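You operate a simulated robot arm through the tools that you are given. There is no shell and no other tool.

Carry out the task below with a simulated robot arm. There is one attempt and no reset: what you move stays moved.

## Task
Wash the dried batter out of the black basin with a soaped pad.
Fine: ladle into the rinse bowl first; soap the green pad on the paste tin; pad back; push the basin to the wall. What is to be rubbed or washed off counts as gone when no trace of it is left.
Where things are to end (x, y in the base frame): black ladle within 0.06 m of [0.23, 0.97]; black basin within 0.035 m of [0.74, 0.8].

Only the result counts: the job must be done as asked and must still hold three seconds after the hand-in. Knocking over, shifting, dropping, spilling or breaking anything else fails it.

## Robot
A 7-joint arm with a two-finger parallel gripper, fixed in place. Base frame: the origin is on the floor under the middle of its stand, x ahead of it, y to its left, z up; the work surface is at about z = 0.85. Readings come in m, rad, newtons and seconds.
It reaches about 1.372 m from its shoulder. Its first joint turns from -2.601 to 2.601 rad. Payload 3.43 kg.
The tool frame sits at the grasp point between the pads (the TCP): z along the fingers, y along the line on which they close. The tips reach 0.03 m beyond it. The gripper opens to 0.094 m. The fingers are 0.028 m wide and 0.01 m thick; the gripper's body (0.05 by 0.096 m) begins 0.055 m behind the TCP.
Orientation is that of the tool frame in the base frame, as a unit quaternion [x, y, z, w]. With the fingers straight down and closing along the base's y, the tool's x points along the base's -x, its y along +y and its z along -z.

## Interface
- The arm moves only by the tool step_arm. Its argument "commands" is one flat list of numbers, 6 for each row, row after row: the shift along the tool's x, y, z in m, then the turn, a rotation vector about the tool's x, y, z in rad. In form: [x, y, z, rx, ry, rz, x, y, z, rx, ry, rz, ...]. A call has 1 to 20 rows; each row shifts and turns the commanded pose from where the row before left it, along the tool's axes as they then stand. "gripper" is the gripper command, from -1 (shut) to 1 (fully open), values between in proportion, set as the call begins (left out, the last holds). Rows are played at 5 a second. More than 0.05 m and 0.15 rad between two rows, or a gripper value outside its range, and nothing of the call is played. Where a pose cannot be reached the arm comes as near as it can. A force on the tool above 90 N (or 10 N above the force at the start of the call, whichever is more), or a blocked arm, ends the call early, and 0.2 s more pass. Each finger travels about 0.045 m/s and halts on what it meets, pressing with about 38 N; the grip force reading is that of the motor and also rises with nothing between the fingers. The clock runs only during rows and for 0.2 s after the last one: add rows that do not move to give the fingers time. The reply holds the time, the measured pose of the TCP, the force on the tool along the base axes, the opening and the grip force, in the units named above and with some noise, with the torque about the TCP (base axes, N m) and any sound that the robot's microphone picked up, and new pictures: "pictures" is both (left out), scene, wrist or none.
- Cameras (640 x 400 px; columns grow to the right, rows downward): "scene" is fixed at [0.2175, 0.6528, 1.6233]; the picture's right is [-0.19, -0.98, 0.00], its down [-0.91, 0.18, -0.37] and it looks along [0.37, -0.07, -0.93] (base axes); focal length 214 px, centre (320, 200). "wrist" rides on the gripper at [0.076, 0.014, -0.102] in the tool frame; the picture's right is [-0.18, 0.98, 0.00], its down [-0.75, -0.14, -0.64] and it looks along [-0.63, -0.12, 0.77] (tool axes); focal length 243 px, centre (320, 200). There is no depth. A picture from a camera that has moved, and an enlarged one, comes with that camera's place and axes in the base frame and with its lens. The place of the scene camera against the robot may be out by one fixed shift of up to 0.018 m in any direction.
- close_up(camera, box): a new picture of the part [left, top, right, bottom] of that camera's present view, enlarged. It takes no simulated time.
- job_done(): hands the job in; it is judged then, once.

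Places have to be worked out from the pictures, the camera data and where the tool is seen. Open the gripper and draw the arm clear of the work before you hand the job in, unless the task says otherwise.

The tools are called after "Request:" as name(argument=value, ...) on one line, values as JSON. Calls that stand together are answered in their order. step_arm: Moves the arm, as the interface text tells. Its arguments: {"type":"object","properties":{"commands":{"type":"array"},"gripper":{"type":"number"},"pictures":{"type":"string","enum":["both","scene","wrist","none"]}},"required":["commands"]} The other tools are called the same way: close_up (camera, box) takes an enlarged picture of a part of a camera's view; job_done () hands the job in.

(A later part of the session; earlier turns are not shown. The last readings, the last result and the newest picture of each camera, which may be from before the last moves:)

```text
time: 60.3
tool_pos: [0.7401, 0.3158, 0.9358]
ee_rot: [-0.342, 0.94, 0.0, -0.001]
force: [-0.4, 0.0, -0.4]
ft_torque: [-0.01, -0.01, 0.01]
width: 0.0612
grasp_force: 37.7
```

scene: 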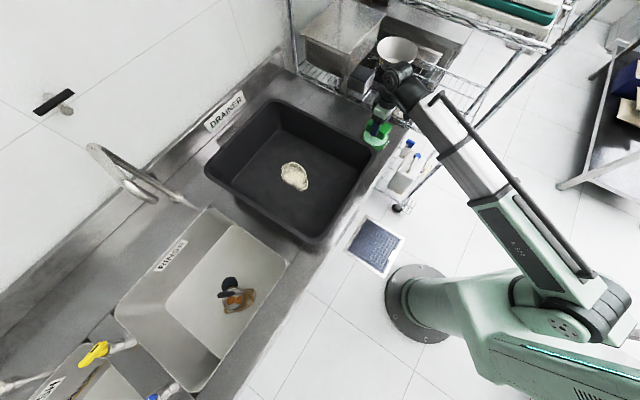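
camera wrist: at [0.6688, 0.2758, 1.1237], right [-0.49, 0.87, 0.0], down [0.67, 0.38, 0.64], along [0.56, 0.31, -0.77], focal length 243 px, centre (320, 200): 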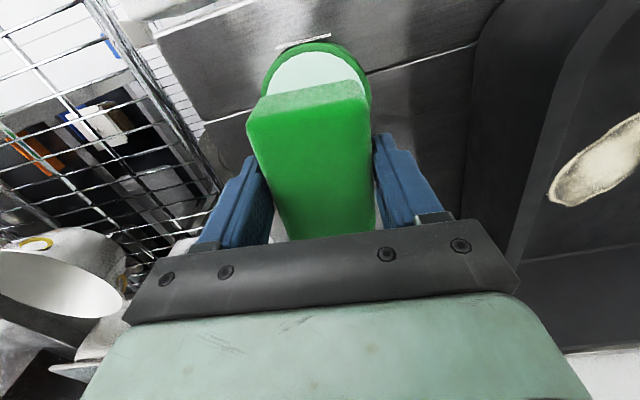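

Readings still show no contact at 0.936, so I step down another 3 mm.

Request:
step_arm(commands=[0, 0, 0.003, 0, 0, 0, 0, 0, 0, 0, 0, 0], pictures="wrist")

```text
time: 60.9
tool_pos: [0.7401, 0.3149, 0.9326]
ee_rot: [-0.343, 0.939, 0.0, -0.002]
force: [0.2, 0.2, -0.2]
ft_torque: [0.01, -0.01, -0.04]
width: 0.0615
grasp_force: 38.6
camera wrist: at [0.6733, 0.2763, 1.0365], right [-0.49, 0.87, 0.0], down [0.67, 0.38, 0.64], along [0.56, 0.31, -0.77], focal length 243 px, centre (320, 200)
```

wrist: 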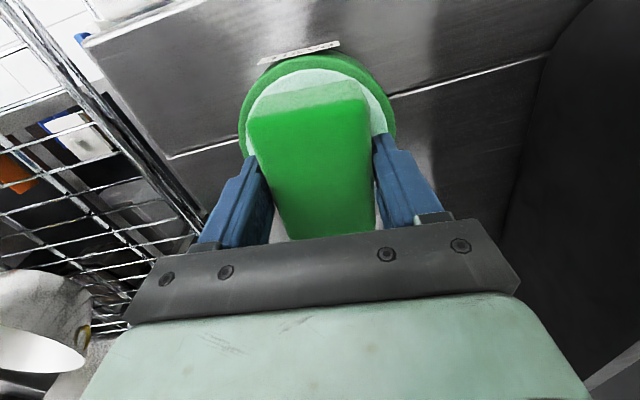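

The pad is just over the paste and hasn't touched yet, so I'll take another 3 mm step.

Request:
step_arm(commands=[0, 0, 0.003, 0, 0, 0, 0, 0, 0, 0, 0, 0], pictures="none")

```text
time: 61.5
tool_pos: [0.7401, 0.3146, 0.9301]
ee_rot: [-0.343, 0.939, -0.001, -0.001]
force: [0.0, -0.3, 0.5]
ft_torque: [-0.02, 0.03, 0.01]
width: 0.0616
grasp_force: 38.2
```

At 0.930 the force is starting to change sign, though it is within the noise. One more 2.5 mm step.

Request:
step_arm(commands=[0, 0, 0.0025, 0, 0, 0, 0, 0, 0, 0, 0, 0], pictures="none")

```text
time: 62.1
tool_pos: [0.7407, 0.3144, 0.9278]
ee_rot: [-0.343, 0.939, 0.0, 0.0]
force: [0.6, 0.1, -0.6]
ft_torque: [-0.01, -0.01, 0.01]
width: 0.0613
grasp_force: 38.0
```

Still no contact at 0.928, so I'll step down 2.5 mm more.

Request:
step_arm(commands=[0, 0, 0.0025, 0, 0, 0, 0, 0, 0, 0, 0, 0], pictures="none")

```text
time: 62.7
tool_pos: [0.7405, 0.3143, 0.9247]
ee_rot: [-0.343, 0.939, -0.001, -0.001]
force: [-0.2, -0.6, 0.4]
ft_torque: [0.0, 0.01, -0.01]
width: 0.0613
grasp_force: 37.8
```

Free at 0.925 as well. Continuing down by 2.5 mm.

Request:
step_arm(commands=[0, 0, 0.0025, 0, 0, 0, 0, 0, 0, 0, 0, 0], pictures="scene")

Request:
close_up(camera="scene", box=[340, 90, 420, 170])

```text
time: 63.3
tool_pos: [0.741, 0.3153, 0.925]
ee_rot: [-0.343, 0.939, 0.0, 0.0]
force: [0.0, 4.3, 31.3]
ft_torque: [-0.04, 0.2, -0.02]
width: 0.0615
grasp_force: 37.8
```

scene: 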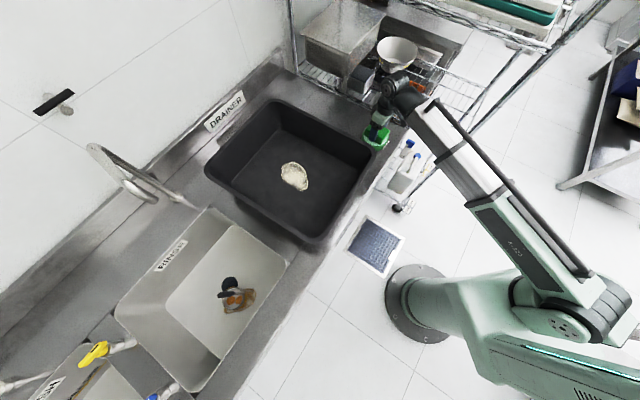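

```text
5.00 times, centred on (380, 130) of scene
camera zoom: at [0.2175, 0.6528, 1.6233], right [-0.19, -0.98, 0.0], down [-0.91, 0.18, -0.37], along [0.37, -0.07, -0.93], focal length 1072 px, centre (20, 550)
```

zoom: 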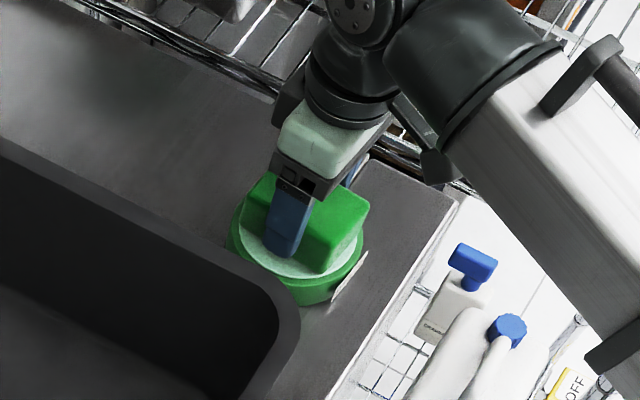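

Contact: the pad presses the paste at 31 N with TCP at 0.925, so the tin top is near z 0.883. I'll hold it there briefly, ease slightly, and check for a sign of soap.

Request:
step_arm(commands=[0, 0, -0.001, 0, 0, 0, 0, 0, 0, 0, 0, 0, 0, 0, 0, 0, 0, 0, 0, 0, 0, 0, 0, 0, 0, 0, 0, 0, 0, 0, 0, 0, 0, 0, 0, 0], pictures="wrist")

Request:
close_up(camera="wrist", box=[200, 0, 440, 150])

```text
time: 64.7
tool_pos: [0.7411, 0.3143, 0.9235]
ee_rot: [-0.343, 0.939, 0.0, -0.001]
force: [3.3, 2.4, 22.4]
ft_torque: [0.03, -0.04, -0.03]
width: 0.0613
grasp_force: 37.7
camera wrist: at [0.6738, 0.276, 1.0278], right [-0.49, 0.87, 0.0], down [0.67, 0.38, 0.64], along [0.56, 0.31, -0.77], focal length 243 px, centre (320, 200)
```

wrist: 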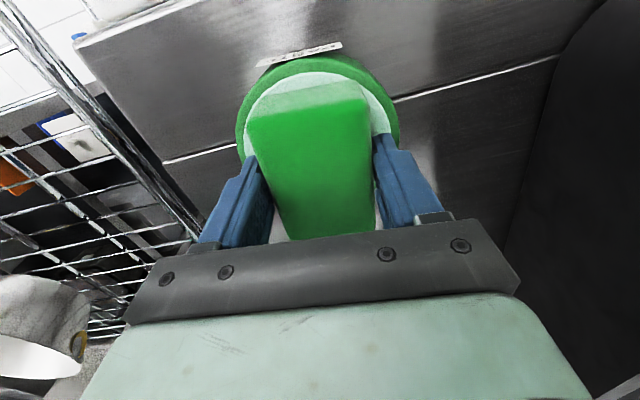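

```text
2.67 times, centred on (320, 75) of wrist
camera zoom: at [0.6738, 0.276, 1.0278], right [-0.49, 0.87, 0.0], down [0.67, 0.38, 0.64], along [0.56, 0.31, -0.77], focal length 647 px, centre (320, 533)
```

zoom: 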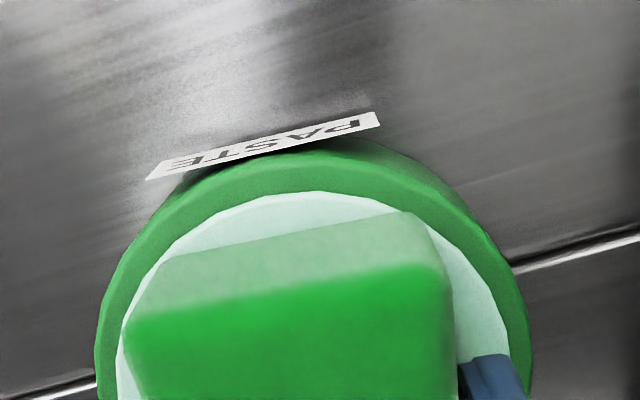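

There's no visible change yet. I'll ease to a light pressure and rub a few millimetres on the paste so soap is picked up, without pushing the tin.

Request:
step_arm(commands=[0, 0, -0.0013, 0, 0, 0, 0, 0, 0, 0, 0, 0], pictures="none")

```text
time: 65.3
tool_pos: [0.7414, 0.3149, 0.9239]
ee_rot: [-0.343, 0.939, 0.0, -0.002]
force: [1.9, -1.3, 2.5]
ft_torque: [0.04, -0.17, -0.05]
width: 0.0613
grasp_force: 37.7
```

Pressure is light now (2.5 N). I'll add a touch of pressure and do a ±4 mm rub.

Request:
step_arm(commands=[0.002, 0, 0.0004, 0, 0, 0, 0.002, 0, 0, 0, 0, 0, -0.002, 0, 0, 0, 0, 0, -0.002, 0, 0, 0, 0, 0, -0.002, 0, 0, 0, 0, 0, -0.002, 0, 0, 0, 0, 0, 0.002, 0, 0, 0, 0, 0, 0.002, 0, 0, 0, 0, 0], pictures="both")

Request:
close_up(camera="wrist", box=[200, 0, 440, 150])

```text
time: 67.1
tool_pos: [0.7418, 0.3163, 0.9246]
ee_rot: [-0.343, 0.939, 0.0, -0.001]
force: [1.1, 1.4, 1.7]
ft_torque: [0.03, 0.01, -0.03]
width: 0.0612
grasp_force: 37.5
camera wrist: at [0.6739, 0.2766, 1.0279], right [-0.49, 0.87, 0.0], down [0.67, 0.38, 0.64], along [0.56, 0.32, -0.77], focal length 243 px, centre (320, 200)
```

scene: 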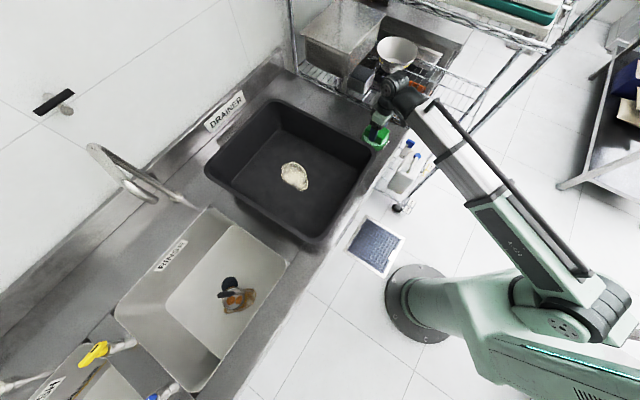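
wrist: 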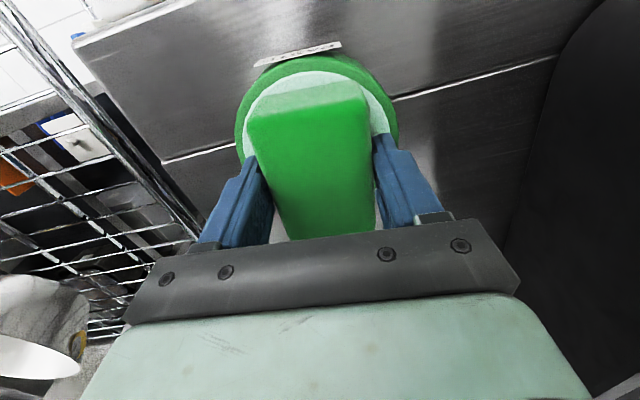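

```text
2.67 times, centred on (320, 75) of wrist
camera zoom: at [0.6739, 0.2766, 1.0279], right [-0.49, 0.87, 0.0], down [0.67, 0.38, 0.64], along [0.56, 0.32, -0.77], focal length 647 px, centre (320, 533)
```

zoom: 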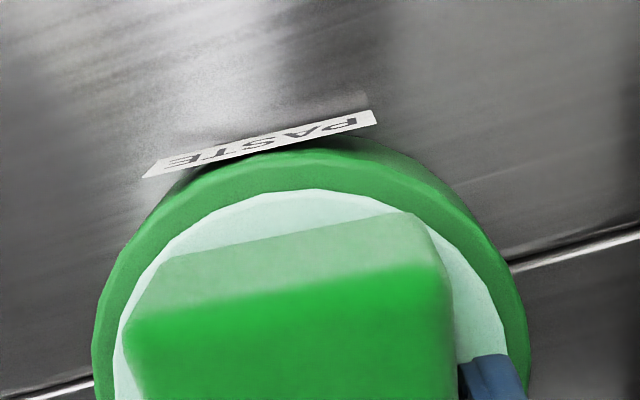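

The tin has not moved. I'll lift off, carry the soaped pad over the basin wall, and stop above the middle of the batter, which spans about x 0.56–0.70 and y 0.63–0.73 on a floor near z 0.856.

Request:
step_arm(commands=[0, 0, -0.02, 0, 0, 0, 0, 0, -0.04, 0, 0, 0, 0, 0, -0.045, 0, 0, 0, 0, 0, -0.045, 0, 0, 0, 0, 0, -0.045, 0, 0, 0, -0.017, 0.0383, 0, 0, 0, 0, -0.017, 0.0383, 0, 0, 0, 0, -0.017, 0.0383, 0, 0, 0, 0, -0.017, 0.0383, 0, 0, 0, 0, -0.017, 0.0383, 0, 0, 0, 0, -0.017, 0.0383, 0, 0, 0, 0, -0.017, 0.0383, 0, 0, 0, 0, -0.017, 0.0383, 0, 0, 0, 0, -0.017, 0.0383, 0, 0, 0, 0, 0, 0, 0, 0, 0, -0.085, 0, 0, 0, 0, 0, 0])

Request:
close_up(camera="scene", box=[300, 90, 410, 170])

```text
time: 70.5
tool_pos: [0.6344, 0.6793, 1.1201]
ee_rot: [-0.383, 0.924, -0.001, 0.0]
force: [0.5, -0.8, -0.8]
ft_torque: [-0.01, 0.0, 0.02]
width: 0.0614
grasp_force: 38.6
camera wrist: at [0.5713, 0.6353, 1.223], right [-0.56, 0.83, 0.0], down [0.63, 0.43, 0.64], along [0.53, 0.36, -0.77], focal length 243 px, centre (320, 200)
```

scene: 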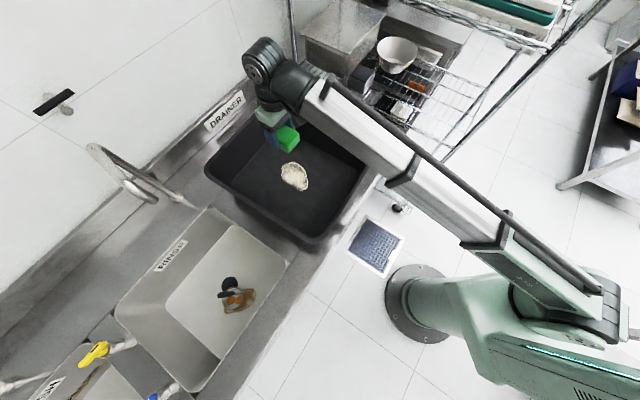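
wrist: 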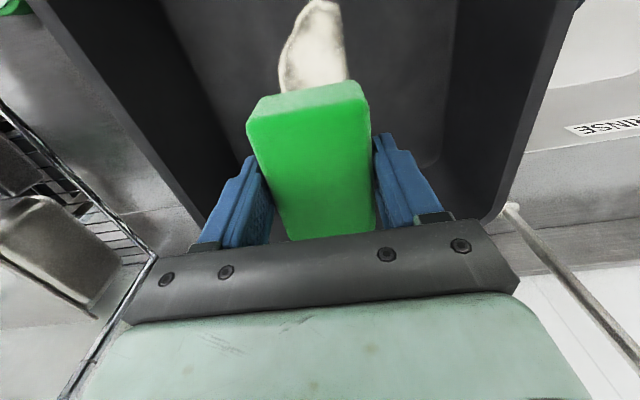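

```text
5.00 times, centred on (355, 130) of scene
camera zoom: at [0.2175, 0.6528, 1.6233], right [-0.19, -0.98, 0.0], down [-0.91, 0.18, -0.37], along [0.37, -0.07, -0.93], focal length 1072 px, centre (145, 550)
```

zoom: 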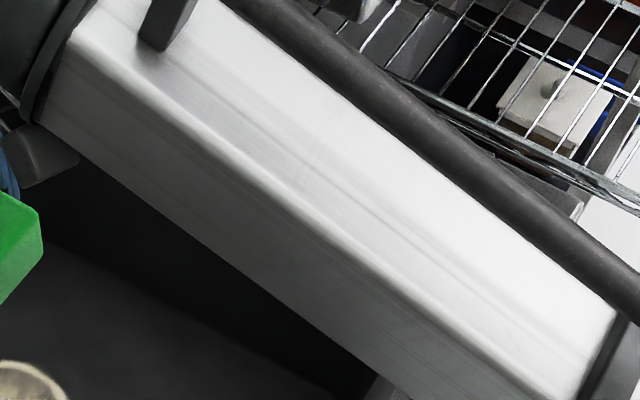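

The pad is centred above the batter at azimuth 45°. I'll lower to z 0.95 inside the basin, checking that the forearm clears the front rim.

Request:
step_arm(commands=[0, 0, 0.034, 0, 0, 0, 0, 0, 0.034, 0, 0, 0, 0, 0, 0.034, 0, 0, 0, 0, 0, 0.034, 0, 0, 0, 0, 0, 0.034, 0, 0, 0, 0, 0, 0, 0, 0, 0])

Request:
close_up(camera="scene", box=[220, 80, 400, 240])

```text
time: 71.9
tool_pos: [0.6357, 0.678, 0.9485]
ee_rot: [-0.382, 0.924, -0.001, 0.0]
force: [0.8, 0.1, -0.6]
ft_torque: [-0.02, 0.01, 0.03]
width: 0.0615
grasp_force: 38.2
camera wrist: at [0.5718, 0.6328, 1.0521], right [-0.56, 0.83, 0.0], down [0.63, 0.43, 0.64], along [0.53, 0.36, -0.77], focal length 243 px, centre (320, 200)
```

scene: 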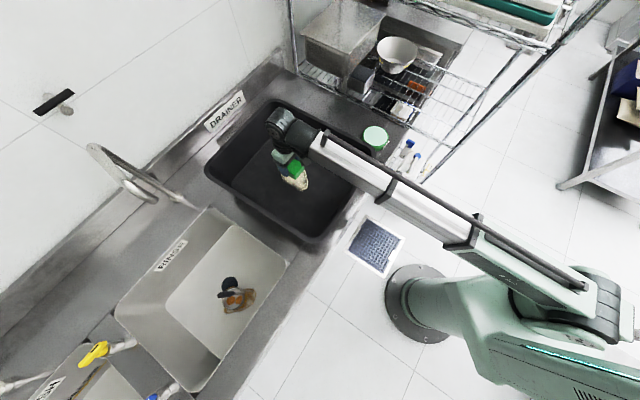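
wrist: 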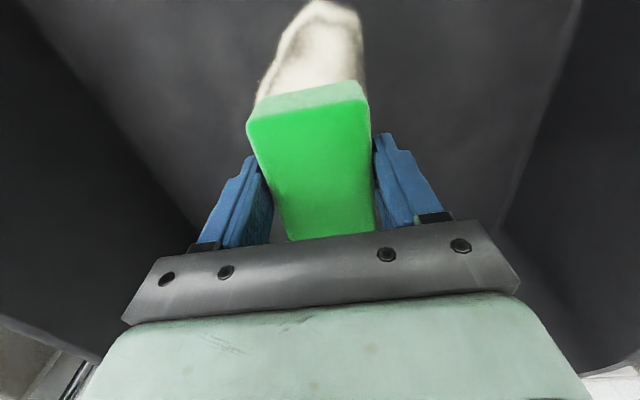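

```text
2.50 times, centred on (310, 160) of scene
camera zoom: at [0.2175, 0.6528, 1.6233], right [-0.19, -0.98, 0.0], down [-0.91, 0.18, -0.37], along [0.37, -0.07, -0.93], focal length 536 px, centre (345, 300)
```

zoom: 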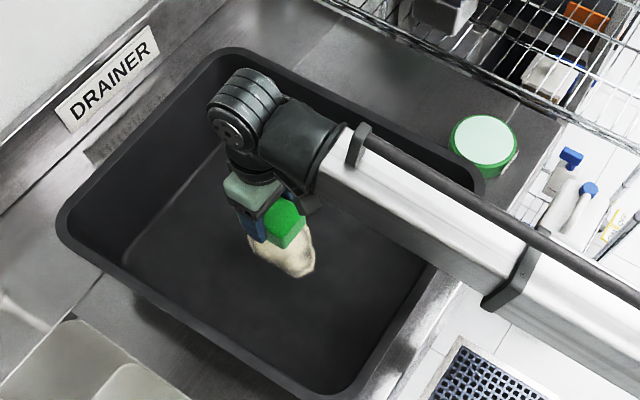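

The forearm is well above the rim and the pad is right over the batter. I'll lower to z 0.912, then step down to contact.

Request:
step_arm(commands=[0, 0, 0.012, 0, 0, 0, 0, 0, 0.012, 0, 0, 0, 0, 0, 0.012, 0, 0, 0, 0, 0, 0, 0, 0, 0], pictures="none")

```text
time: 72.9
tool_pos: [0.6359, 0.678, 0.9126]
ee_rot: [-0.382, 0.924, 0.0, -0.001]
force: [0.2, 0.4, -0.6]
ft_torque: [0.01, -0.02, 0.01]
width: 0.0614
grasp_force: 38.0
```

At z 0.9126 it is free. Stepping down 4 mm.

Request:
step_arm(commands=[0, 0, 0.004, 0, 0, 0, 0, 0, 0, 0, 0, 0], pictures="none")

```text
time: 73.5
tool_pos: [0.6365, 0.6775, 0.9105]
ee_rot: [-0.381, 0.924, -0.001, -0.002]
force: [0.4, -0.1, -0.7]
ft_torque: [-0.02, 0.02, 0.01]
width: 0.0613
grasp_force: 38.0
```

Still no contact; another 4 mm.

Request:
step_arm(commands=[0, 0, 0.004, 0, 0, 0, 0, 0, 0, 0, 0, 0], pictures="none")

```text
time: 74.1
tool_pos: [0.6355, 0.6776, 0.9051]
ee_rot: [-0.381, 0.925, 0.0, -0.001]
force: [0.5, -0.4, -0.3]
ft_torque: [0.03, 0.05, -0.01]
width: 0.0614
grasp_force: 38.4
```

Free at 0.905. Stepping down 3 mm.

Request:
step_arm(commands=[0, 0, 0.003, 0, 0, 0, 0, 0, 0, 0, 0, 0], pictures="none")

```text
time: 74.7
tool_pos: [0.6361, 0.6778, 0.9019]
ee_rot: [-0.383, 0.924, 0.0, -0.002]
force: [0.6, -0.7, -0.9]
ft_torque: [0.03, 0.0, 0.01]
width: 0.0613
grasp_force: 37.9
```

Free at 0.902. Stepping down 2 mm.

Request:
step_arm(commands=[0, 0, 0.002, 0, 0, 0, 0, 0, 0, 0, 0, 0], pictures="none")

```text
time: 75.3
tool_pos: [0.6356, 0.6773, 0.8994]
ee_rot: [-0.382, 0.924, -0.001, 0.0]
force: [-0.2, 0.3, -1.0]
ft_torque: [0.0, 0.0, 0.02]
width: 0.0615
grasp_force: 37.4
```

Free at 0.8994. Another 2 mm.

Request:
step_arm(commands=[0, 0, 0.002, 0, 0, 0, 0, 0, 0, 0, 0, 0], pictures="none")

```text
time: 75.9
tool_pos: [0.6348, 0.6781, 0.8976]
ee_rot: [-0.382, 0.924, 0.0, -0.001]
force: [0.0, -0.2, -0.6]
ft_torque: [-0.01, 0.0, 0.0]
width: 0.0612
grasp_force: 38.2
```

Still free at 0.8976, so 2 mm more.

Request:
step_arm(commands=[0, 0, 0.002, 0, 0, 0, 0, 0, 0, 0, 0, 0], pictures="none")

```text
time: 76.5
tool_pos: [0.6357, 0.6776, 0.8985]
ee_rot: [-0.383, 0.924, 0.0, 0.0]
force: [2.0, 1.0, 16.6]
ft_torque: [-0.16, 0.11, 0.03]
width: 0.0616
grasp_force: 38.0
```

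Contact at 16.6 N with the pad flat on the batter. I'll rub along the basin's depth direction at the current lane and look at the result.

Request:
step_arm(commands=[-0.019, 0, 0, 0, 0, 0, -0.019, 0, 0, 0, 0, 0, -0.019, 0, 0, 0, 0, 0, 0.02, 0, 0, 0, 0, 0, 0.02, 0, 0, 0, 0, 0, 0.02, 0, 0, 0, 0, 0, 0.02, 0, 0, 0, 0, 0, 0.02, 0, 0, 0, 0, 0, 0.02, 0, 0, 0, 0, 0, 0, 0, 0, 0, 0, 0])

Request:
close_up(camera="scene", box=[220, 100, 380, 240])

Request:
close_up(camera="wrist", box=[160, 0, 480, 200])

```text
time: 78.7
tool_pos: [0.5899, 0.6341, 0.8968]
ee_rot: [-0.382, 0.924, 0.0, -0.001]
force: [1.2, 0.3, 9.8]
ft_torque: [0.06, -0.04, 0.01]
width: 0.0614
grasp_force: 38.0
camera wrist: at [0.5273, 0.589, 1.0008], right [-0.56, 0.83, 0.0], down [0.63, 0.43, 0.64], along [0.53, 0.36, -0.77], focal length 243 px, centre (320, 200)
```

scene: 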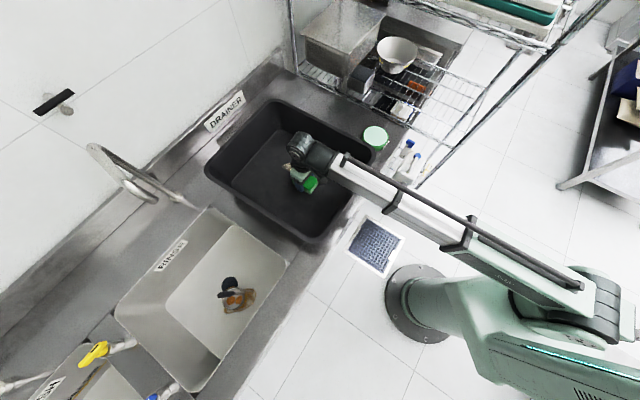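
wrist: 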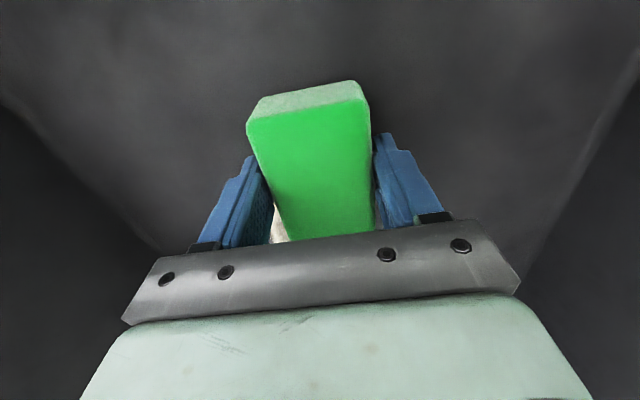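

```text
2.86 times, centred on (300, 170) of scene
camera zoom: at [0.2175, 0.6528, 1.6233], right [-0.19, -0.98, 0.0], down [-0.91, 0.18, -0.37], along [0.37, -0.07, -0.93], focal length 613 px, centre (377, 286)
```

zoom: 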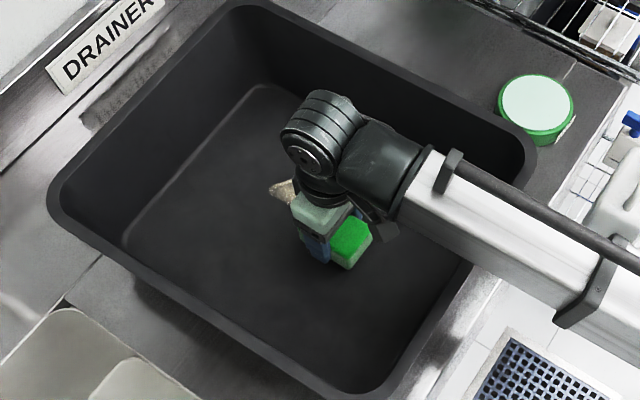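

```text
2.00 times, centred on (320, 100) of wrist
camera zoom: at [0.5273, 0.589, 1.0008], right [-0.56, 0.83, 0.0], down [0.63, 0.43, 0.64], along [0.53, 0.36, -0.77], focal length 485 px, centre (320, 400)
```

zoom: 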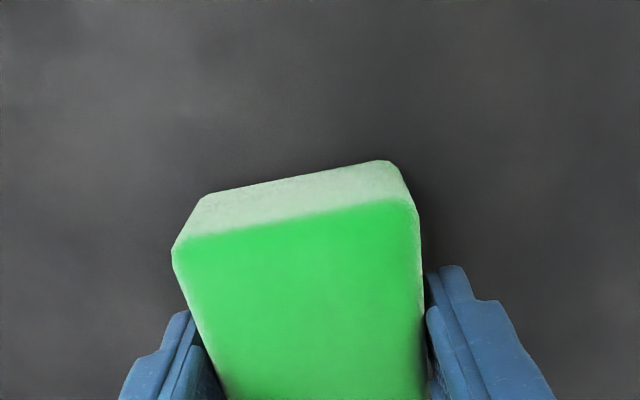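

The batter in the swept lane is gone, with a remnant left toward the far-left side. I'll rub the lanes on the left side next.

Request:
step_arm(commands=[0, 0.014, 0, 0, 0, 0, 0, 0.014, 0, 0, 0, 0, -0.021, 0, 0, 0, 0, 0, -0.021, 0, 0, 0, 0, 0, -0.021, 0, 0, 0, 0, 0, -0.021, 0, 0, 0, 0, 0, -0.021, 0, 0, 0, 0, 0, -0.021, 0, 0, 0, 0, 0, 0, 0.015, 0, 0, 0, 0, 0.021, 0, 0, 0, 0, 0, 0.021, 0, 0, 0, 0, 0, 0.021, 0, 0, 0, 0, 0, 0.021, 0, 0, 0, 0, 0, 0.021, 0, 0, 0, 0, 0, 0.021, 0, 0, 0, 0, 0])

Request:
close_up(camera="scene", box=[220, 100, 380, 240])

```text
time: 81.9
tool_pos: [0.5606, 0.663, 0.8961]
ee_rot: [-0.383, 0.924, 0.0, -0.001]
force: [6.5, 6.4, 27.2]
ft_torque: [0.22, -0.18, -0.01]
width: 0.0611
grasp_force: 38.1
camera wrist: at [0.496, 0.6185, 1.0003], right [-0.56, 0.83, 0.0], down [0.63, 0.43, 0.64], along [0.53, 0.36, -0.77], focal length 243 px, centre (320, 200)
```

scene: 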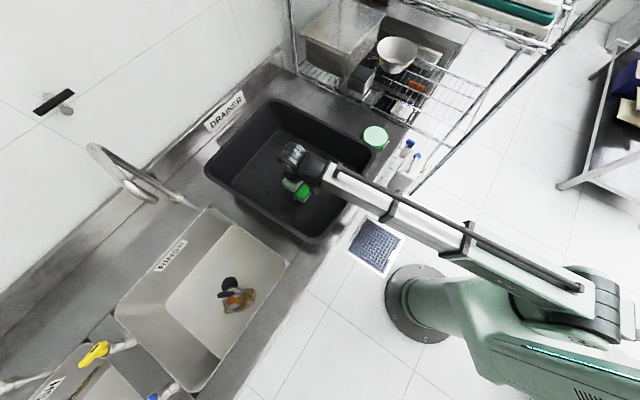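
wrist: 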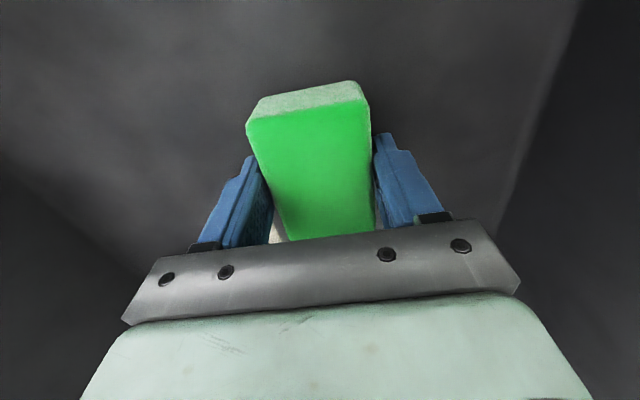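

```text
2.86 times, centred on (300, 170) of scene
camera zoom: at [0.2175, 0.6528, 1.6233], right [-0.19, -0.98, 0.0], down [-0.91, 0.18, -0.37], along [0.37, -0.07, -0.93], focal length 613 px, centre (377, 286)
```

zoom: 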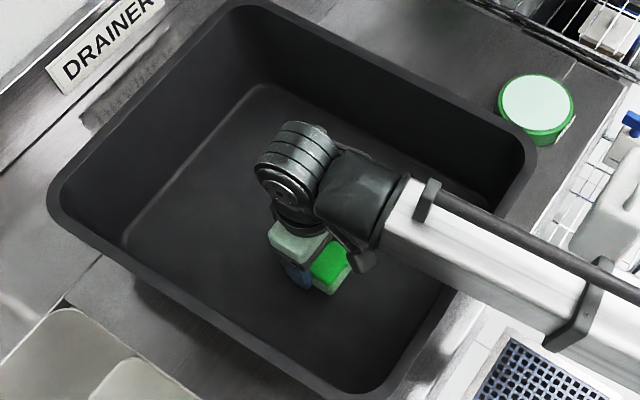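

The left side looks clean. Next I'll rub the right-hand lanes (w ≈ 0.005 and −0.012), easing the pressure slightly.

Request:
step_arm(commands=[0, -0.017, -0.0006, 0, 0, 0, 0, -0.017, 0, 0, 0, 0, 0, -0.017, 0, 0, 0, 0, 0, -0.016, 0, 0, 0, 0, -0.021, 0, 0, 0, 0, 0, -0.021, 0, 0, 0, 0, 0, -0.021, 0, 0, 0, 0, 0, -0.021, 0, 0, 0, 0, 0, -0.021, 0, 0, 0, 0, 0, -0.021, 0, 0, 0, 0, 0, 0, -0.016, 0, 0, 0, 0, 0.021, 0, 0, 0, 0, 0, 0.021, 0, 0, 0, 0, 0, 0.021, 0, 0, 0, 0, 0, 0.021, 0, 0, 0, 0, 0, 0.021, 0, 0, 0, 0, 0, 0.021, 0, 0, 0, 0, 0])

Request:
close_up(camera="scene", box=[220, 100, 380, 240])

```text
time: 85.5
tool_pos: [0.618, 0.6045, 0.8969]
ee_rot: [-0.382, 0.924, 0.0, -0.002]
force: [4.9, 4.2, 22.2]
ft_torque: [0.19, -0.21, -0.01]
width: 0.0614
grasp_force: 38.0
camera wrist: at [0.5545, 0.5598, 1.0001], right [-0.56, 0.83, 0.0], down [0.63, 0.43, 0.64], along [0.53, 0.36, -0.77], focal length 243 px, centre (320, 200)
```

scene: 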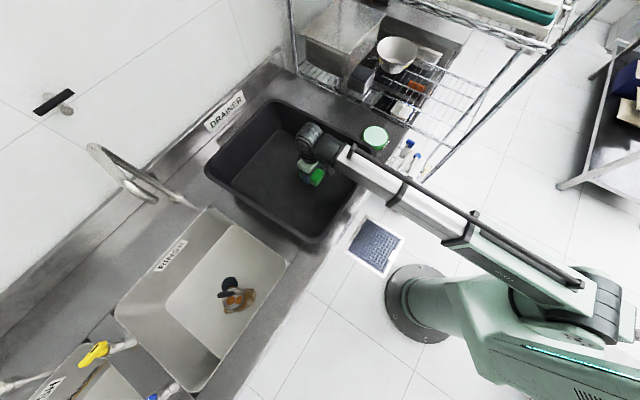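
wrist: 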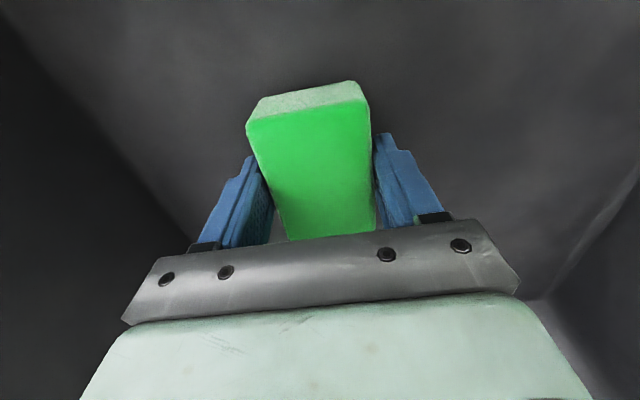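

```text
2.86 times, centred on (300, 170) of scene
camera zoom: at [0.2175, 0.6528, 1.6233], right [-0.19, -0.98, 0.0], down [-0.91, 0.18, -0.37], along [0.37, -0.07, -0.93], focal length 613 px, centre (377, 286)
```

zoom: 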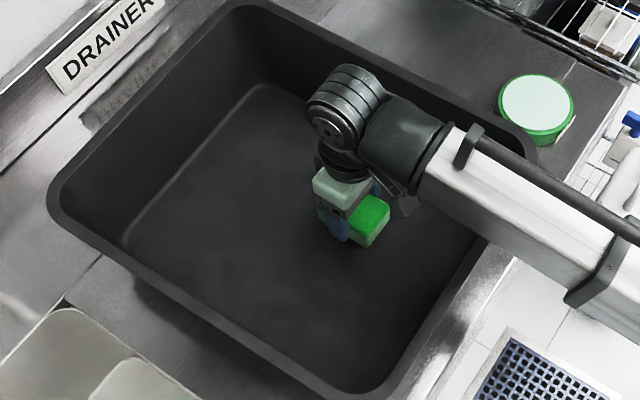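

The batter appears gone. I'll look closely for faint traces in the visible part of the floor.

Request:
close_up(camera="scene", box=[260, 150, 320, 200])

Request:
close_up(camera="wrist", box=[200, 0, 640, 240])

```text
8.00 times, centred on (290, 175) of scene
camera zoom: at [0.2175, 0.6528, 1.6233], right [-0.19, -0.98, 0.0], down [-0.91, 0.18, -0.37], along [0.37, -0.07, -0.93], focal length 1716 px, centre (560, 400)
```

zoom: 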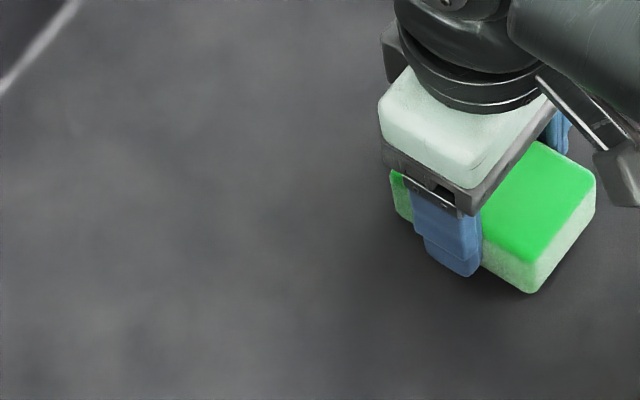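

```text
1.45 times, centred on (420, 120) of wrist
camera zoom: at [0.5545, 0.5598, 1.0001], right [-0.56, 0.83, 0.0], down [0.63, 0.43, 0.64], along [0.53, 0.36, -0.77], focal length 353 px, centre (174, 316)
```

zoom: 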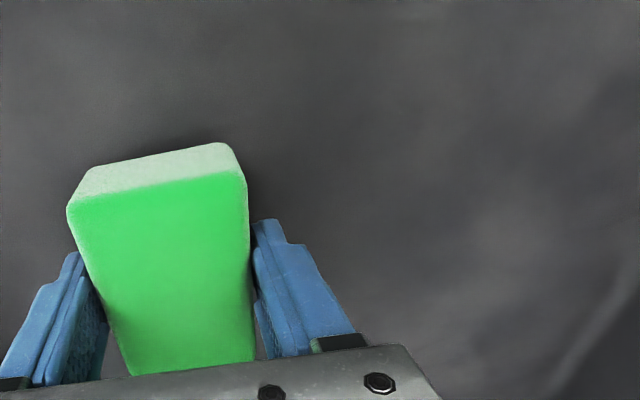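

No trace is visible in either view. I'll lift the pad straight up out of the basin, move to above its original place, and re-inspect the whole floor from there before letting go.

Request:
step_arm(commands=[0, 0, -0.02, 0, 0, 0, 0, 0, -0.04, 0, 0, 0, 0, 0, -0.045, 0, 0, 0, 0, 0, -0.045, 0, 0, 0, 0, 0, -0.045, 0, 0, 0, 0, 0, -0.03, 0, 0, 0, -0.009, -0.0414, 0, 0, 0, 0, -0.009, -0.0414, 0, 0, 0, 0, -0.009, -0.0414, 0, 0, 0, 0, -0.009, -0.0414, 0, 0, 0, 0, -0.009, -0.0414, 0, 0, 0, 0, -0.009, -0.0414, 0, 0, 0, 0, -0.009, -0.0414, 0, 0, 0, 0, 0, 0, 0, 0, 0, 0.086, 0, 0, 0, 0, 0, 0])

Request:
close_up(camera="scene", box=[220, 100, 380, 240])

Request:
close_up(camera="scene", box=[260, 150, 330, 205])

```text
time: 88.7
tool_pos: [0.8697, 0.4441, 1.1223]
ee_rot: [-0.342, 0.94, 0.0, -0.002]
force: [-0.7, -0.1, -0.6]
ft_torque: [0.05, -0.02, -0.01]
width: 0.0614
grasp_force: 38.1
camera wrist: at [0.8032, 0.4054, 1.2255], right [-0.49, 0.87, 0.0], down [0.67, 0.38, 0.64], along [0.56, 0.31, -0.77], focal length 243 px, centre (320, 200)
```

scene: 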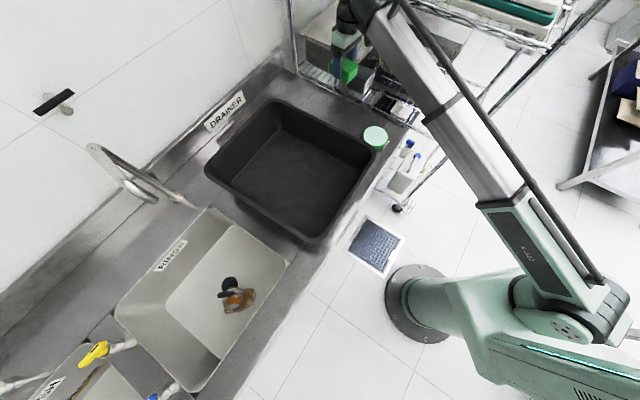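
wrist: 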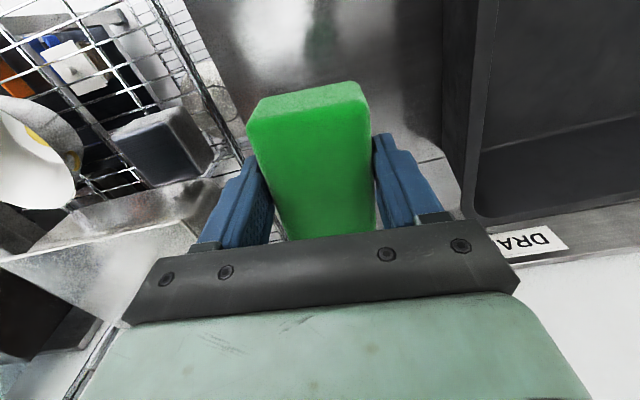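

```text
2.86 times, centred on (300, 170) of scene
camera zoom: at [0.2175, 0.6528, 1.6233], right [-0.19, -0.98, 0.0], down [-0.91, 0.18, -0.37], along [0.37, -0.07, -0.93], focal length 613 px, centre (377, 286)
```

zoom: 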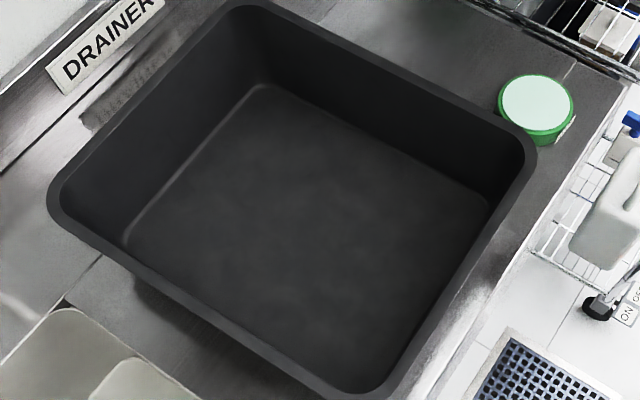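

```text
7.27 times, centred on (295, 178) of scene
camera zoom: at [0.2175, 0.6528, 1.6233], right [-0.19, -0.98, 0.0], down [-0.91, 0.18, -0.37], along [0.37, -0.07, -0.93], focal length 1560 px, centre (502, 364)
```

zoom: 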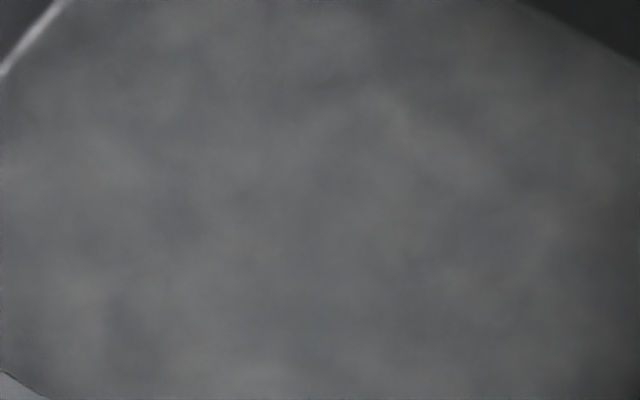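

The basin floor is completely clean. I'll lower the pad back over its original spot.

Request:
step_arm(commands=[0.0015, 0.0013, 0.035, 0, 0, 0, 0, 0, 0.04, 0, 0, 0, 0, 0, 0.04, 0, 0, 0, 0, 0, 0.04, 0, 0, 0, 0, 0, 0.03, 0, 0, 0, 0, 0, 0.03, 0, 0, 0, 0, 0, 0, 0, 0, 0], pictures="scene")

```text
time: 90.3
tool_pos: [0.8669, 0.4439, 0.907]
ee_rot: [-0.342, 0.94, 0.0, -0.001]
force: [0.1, -0.6, -0.6]
ft_torque: [-0.02, -0.01, -0.03]
width: 0.0617
grasp_force: 38.5
```

scene: 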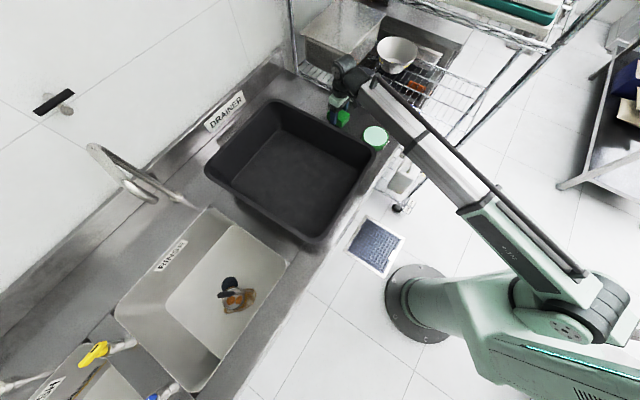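

The TCP is at (0.867, 0.444, 0.907), directly above the original spot. I'll take the last 11 mm in two short steps.

Request:
step_arm(commands=[0, 0, 0.006, 0, 0, 0, 0, 0, 0.005, 0, 0, 0, 0, 0, 0, 0, 0, 0], pictures="none")

```text
time: 91.1
tool_pos: [0.8672, 0.4444, 0.8958]
ee_rot: [-0.342, 0.94, 0.0, -0.002]
force: [-0.2, 0.5, -0.2]
ft_torque: [0.01, 0.02, 0.04]
width: 0.0614
grasp_force: 38.1
```

At 0.896 with no contact; I'll take another 2 mm step.

Request:
step_arm(commands=[0, 0, 0.002, 0, 0, 0, 0, 0, 0, 0, 0, 0], pictures="none")

```text
time: 91.7
tool_pos: [0.8688, 0.4438, 0.8935]
ee_rot: [-0.342, 0.94, 0.0, -0.002]
force: [0.2, 0.0, -0.9]
ft_torque: [-0.03, 0.02, -0.02]
width: 0.0615
grasp_force: 37.9
```

At 0.8935, still free. Another 1.5 mm.

Request:
step_arm(commands=[0, 0, 0.0015, 0, 0, 0, 0, 0, 0, 0, 0, 0], pictures="none")

```text
time: 92.3
tool_pos: [0.8674, 0.4445, 0.8915]
ee_rot: [-0.342, 0.94, 0.0, -0.001]
force: [0.5, 0.2, -0.4]
ft_torque: [-0.02, -0.01, 0.04]
width: 0.0612
grasp_force: 37.9
```

At the original pick height with no contact force yet; 1 mm more to make sure it rests on the counter.

Request:
step_arm(commands=[0, 0, 0.001, 0, 0, 0, 0, 0, 0, 0, 0, 0], pictures="none")

```text
time: 92.9
tool_pos: [0.8681, 0.4439, 0.8907]
ee_rot: [-0.342, 0.94, 0.0, -0.001]
force: [0.1, 0.4, -0.4]
ft_torque: [0.02, 0.0, 0.02]
width: 0.0612
grasp_force: 38.7
```

Still about zero force; another 1 mm.

Request:
step_arm(commands=[0, 0, 0.001, 0, 0, 0, 0, 0, 0, 0, 0, 0], pictures="none")

```text
time: 93.5
tool_pos: [0.8667, 0.4432, 0.8912]
ee_rot: [-0.342, 0.94, 0.0, -0.002]
force: [1.6, -1.2, 8.1]
ft_torque: [0.01, -0.01, -0.02]
width: 0.0613
grasp_force: 38.1
```

The pad is now resting on the counter (8 N). I'll open the gripper to release it.

Request:
step_arm(commands=[0, 0, -0.0004, 0, 0, 0, 0, 0, 0, 0, 0, 0, 0, 0, 0, 0, 0, 0, 0, 0, 0, 0, 0, 0], gripper=1, pictures="wrist")

```text
time: 94.5
tool_pos: [0.8665, 0.444, 0.8909]
ee_rot: [-0.342, 0.94, 0.001, -0.001]
force: [-0.8, -0.3, 0.2]
ft_torque: [-0.01, 0.01, 0.04]
width: 0.094
grasp_force: 0.0
camera wrist: at [0.7999, 0.4056, 0.9941], right [-0.49, 0.87, 0.0], down [0.67, 0.38, 0.64], along [0.56, 0.31, -0.77], focal length 243 px, centre (320, 200)
```

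wrist: 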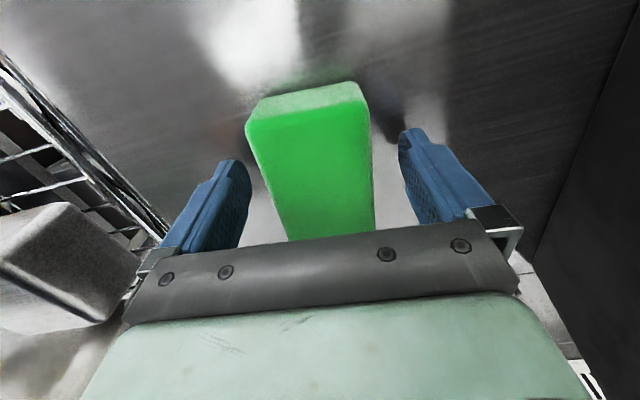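

The pad is released on its spot. I'll lift straight up and check that it stays put.

Request:
step_arm(commands=[0, 0, -0.02, 0, 0, 0, 0, 0, -0.04, 0, 0, 0, 0, 0, -0.045, 0, 0, 0, 0, 0, -0.045, 0, 0, 0, 0, 0, -0.045, 0, 0, 0, 0, 0, -0.04, 0, 0, 0, 0, 0, 0, 0, 0, 0])

Request:
close_up(camera="scene", box=[190, 80, 420, 260])

Request:
close_up(camera="scene", box=[300, 90, 410, 170])

```text
time: 96.1
tool_pos: [0.8672, 0.4447, 1.1254]
ee_rot: [-0.342, 0.94, -0.001, 0.0]
force: [0.3, 0.0, -0.5]
ft_torque: [0.0, 0.0, -0.01]
width: 0.0942
grasp_force: 0.0
camera wrist: at [0.7997, 0.4042, 1.2289], right [-0.49, 0.87, 0.0], down [0.67, 0.38, 0.64], along [0.56, 0.31, -0.77], focal length 243 px, centre (320, 200)
```

scene: 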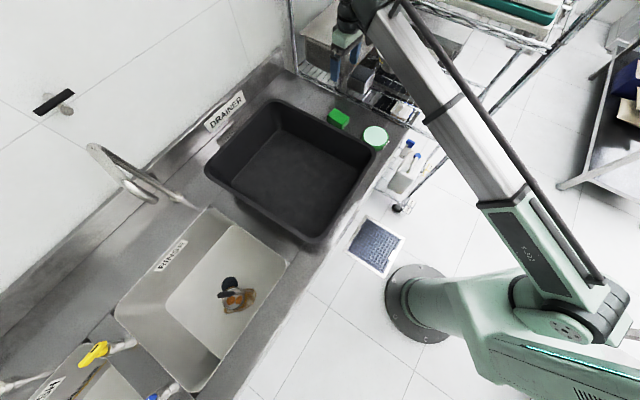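
wrist: 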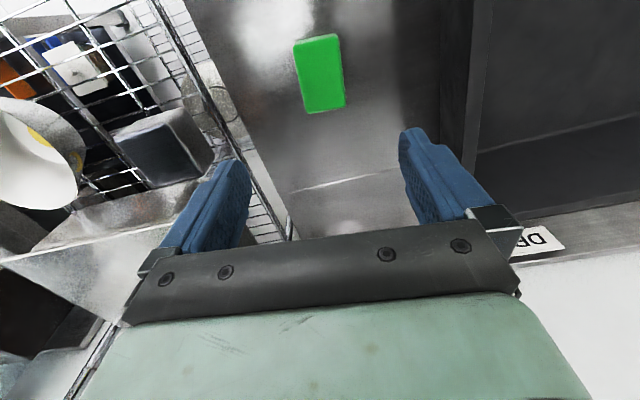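

```text
2.22 times, centred on (305, 170) of scene
camera zoom: at [0.2175, 0.6528, 1.6233], right [-0.19, -0.98, 0.0], down [-0.91, 0.18, -0.37], along [0.37, -0.07, -0.93], focal length 477 px, centre (353, 267)
```

zoom: 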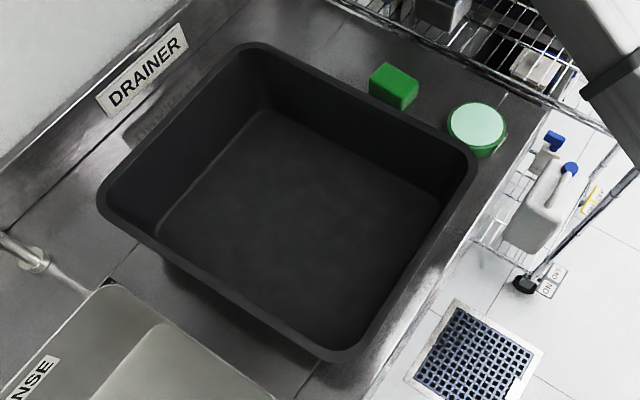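

```text
5.00 times, centred on (355, 130) of scene
camera zoom: at [0.2175, 0.6528, 1.6233], right [-0.19, -0.98, 0.0], down [-0.91, 0.18, -0.37], along [0.37, -0.07, -0.93], focal length 1072 px, centre (145, 550)
```

zoom: 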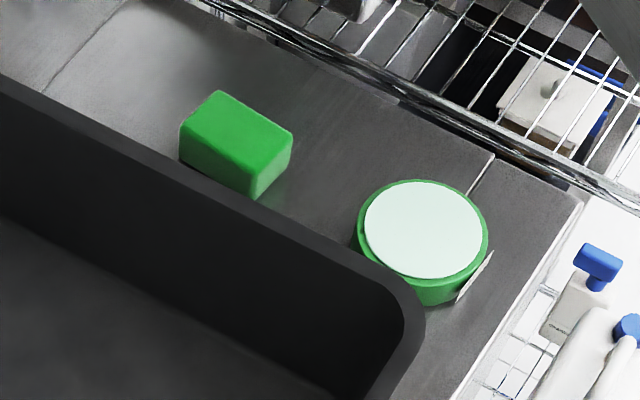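

The pad and tin match their original image positions. Next I need accurate basin rim positions before pushing, so I'll enlarge the four rim corners.

Request:
close_up(camera="scene", box=[195, 130, 275, 180])

Request:
close_up(camera="scene", box=[240, 85, 320, 135])

Request:
close_up(camera="scene", box=[330, 120, 410, 170])

Request:
close_up(camera="scene", box=[280, 200, 360, 250])

```text
8.00 times, centred on (235, 155) of scene
camera zoom: at [0.2175, 0.6528, 1.6233], right [-0.19, -0.98, 0.0], down [-0.91, 0.18, -0.37], along [0.37, -0.07, -0.93], focal length 1716 px, centre (1000, 560)
```

zoom: 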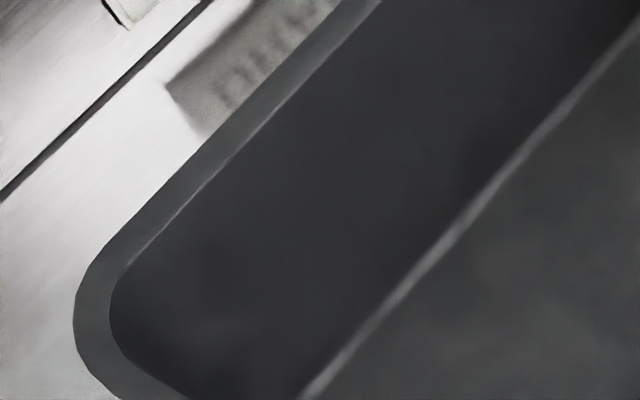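

```text
8.00 times, centred on (280, 110) of scene
camera zoom: at [0.2175, 0.6528, 1.6233], right [-0.19, -0.98, 0.0], down [-0.91, 0.18, -0.37], along [0.37, -0.07, -0.93], focal length 1716 px, centre (640, 920)
```

zoom: 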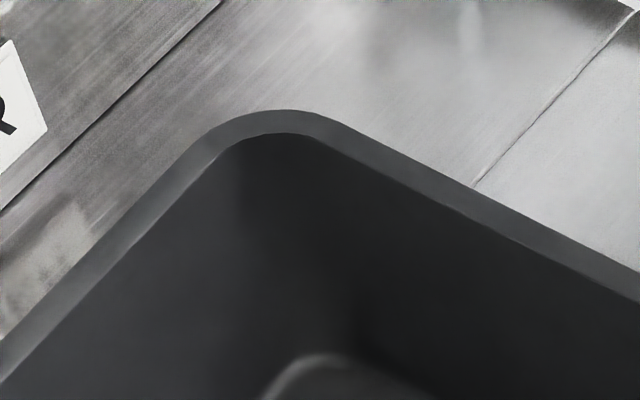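

```text
8.00 times, centred on (370, 145) of scene
camera zoom: at [0.2175, 0.6528, 1.6233], right [-0.19, -0.98, 0.0], down [-0.91, 0.18, -0.37], along [0.37, -0.07, -0.93], focal length 1716 px, centre (-80, 640)
```

zoom: 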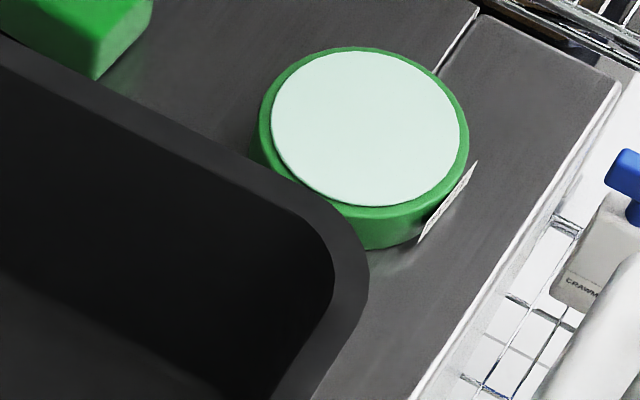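

```text
8.00 times, centred on (320, 225) of scene
camera zoom: at [0.2175, 0.6528, 1.6233], right [-0.19, -0.98, 0.0], down [-0.91, 0.18, -0.37], along [0.37, -0.07, -0.93], focal length 1716 px, centre (320, 0)
```

zoom: 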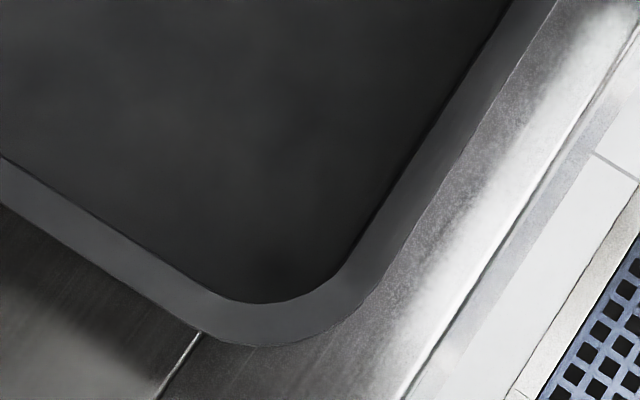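

From the rim edges the basin centre is about (0.607, 0.671), with half-sizes 0.233 toward the wall and 0.197 along it. The target needs a push of about 0.185 m straight along the wall normal. I'll bring the open gripper round to the front of the basin, crossing over the rim with clearance.

Request:
step_arm(commands=[0.0242, 0.0305, 0.0036, 0, 0, 0, 0.0242, 0.0305, 0.0036, 0, 0, 0, 0.0242, 0.0305, 0.0036, 0, 0, 0, 0.0242, 0.0305, 0.0036, 0, 0, 0, 0.0242, 0.0305, 0.0036, 0, 0, 0, 0.0242, 0.0305, 0.0036, 0, 0, 0, 0.0242, 0.0305, 0.0036, 0, 0, 0, 0, 0, 0, 0, 0, -0.087, 0, 0, 0, 0, 0, 0])

```text
time: 98.1
tool_pos: [0.5994, 0.499, 1.1002]
ee_rot: [-0.382, 0.924, 0.0, -0.001]
force: [0.0, -0.1, -0.3]
ft_torque: [0.01, 0.0, 0.04]
width: 0.0939
grasp_force: 0.1
camera wrist: at [0.5363, 0.4547, 1.2036], right [-0.57, 0.82, 0.0], down [0.63, 0.43, 0.64], along [0.53, 0.36, -0.77], focal length 243 px, centre (320, 200)
```

scene: 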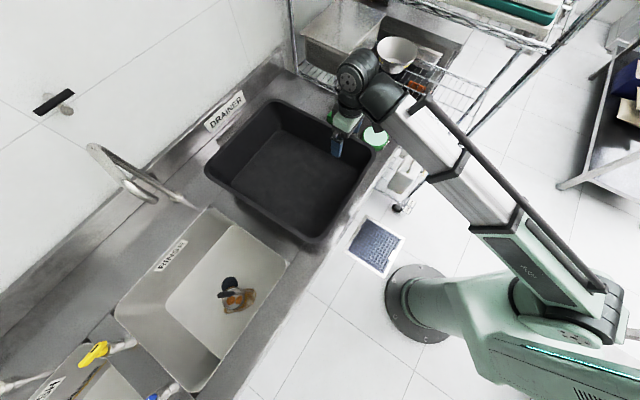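
wrist: 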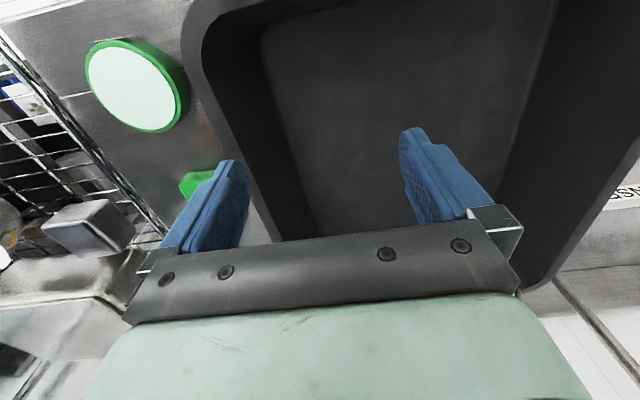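

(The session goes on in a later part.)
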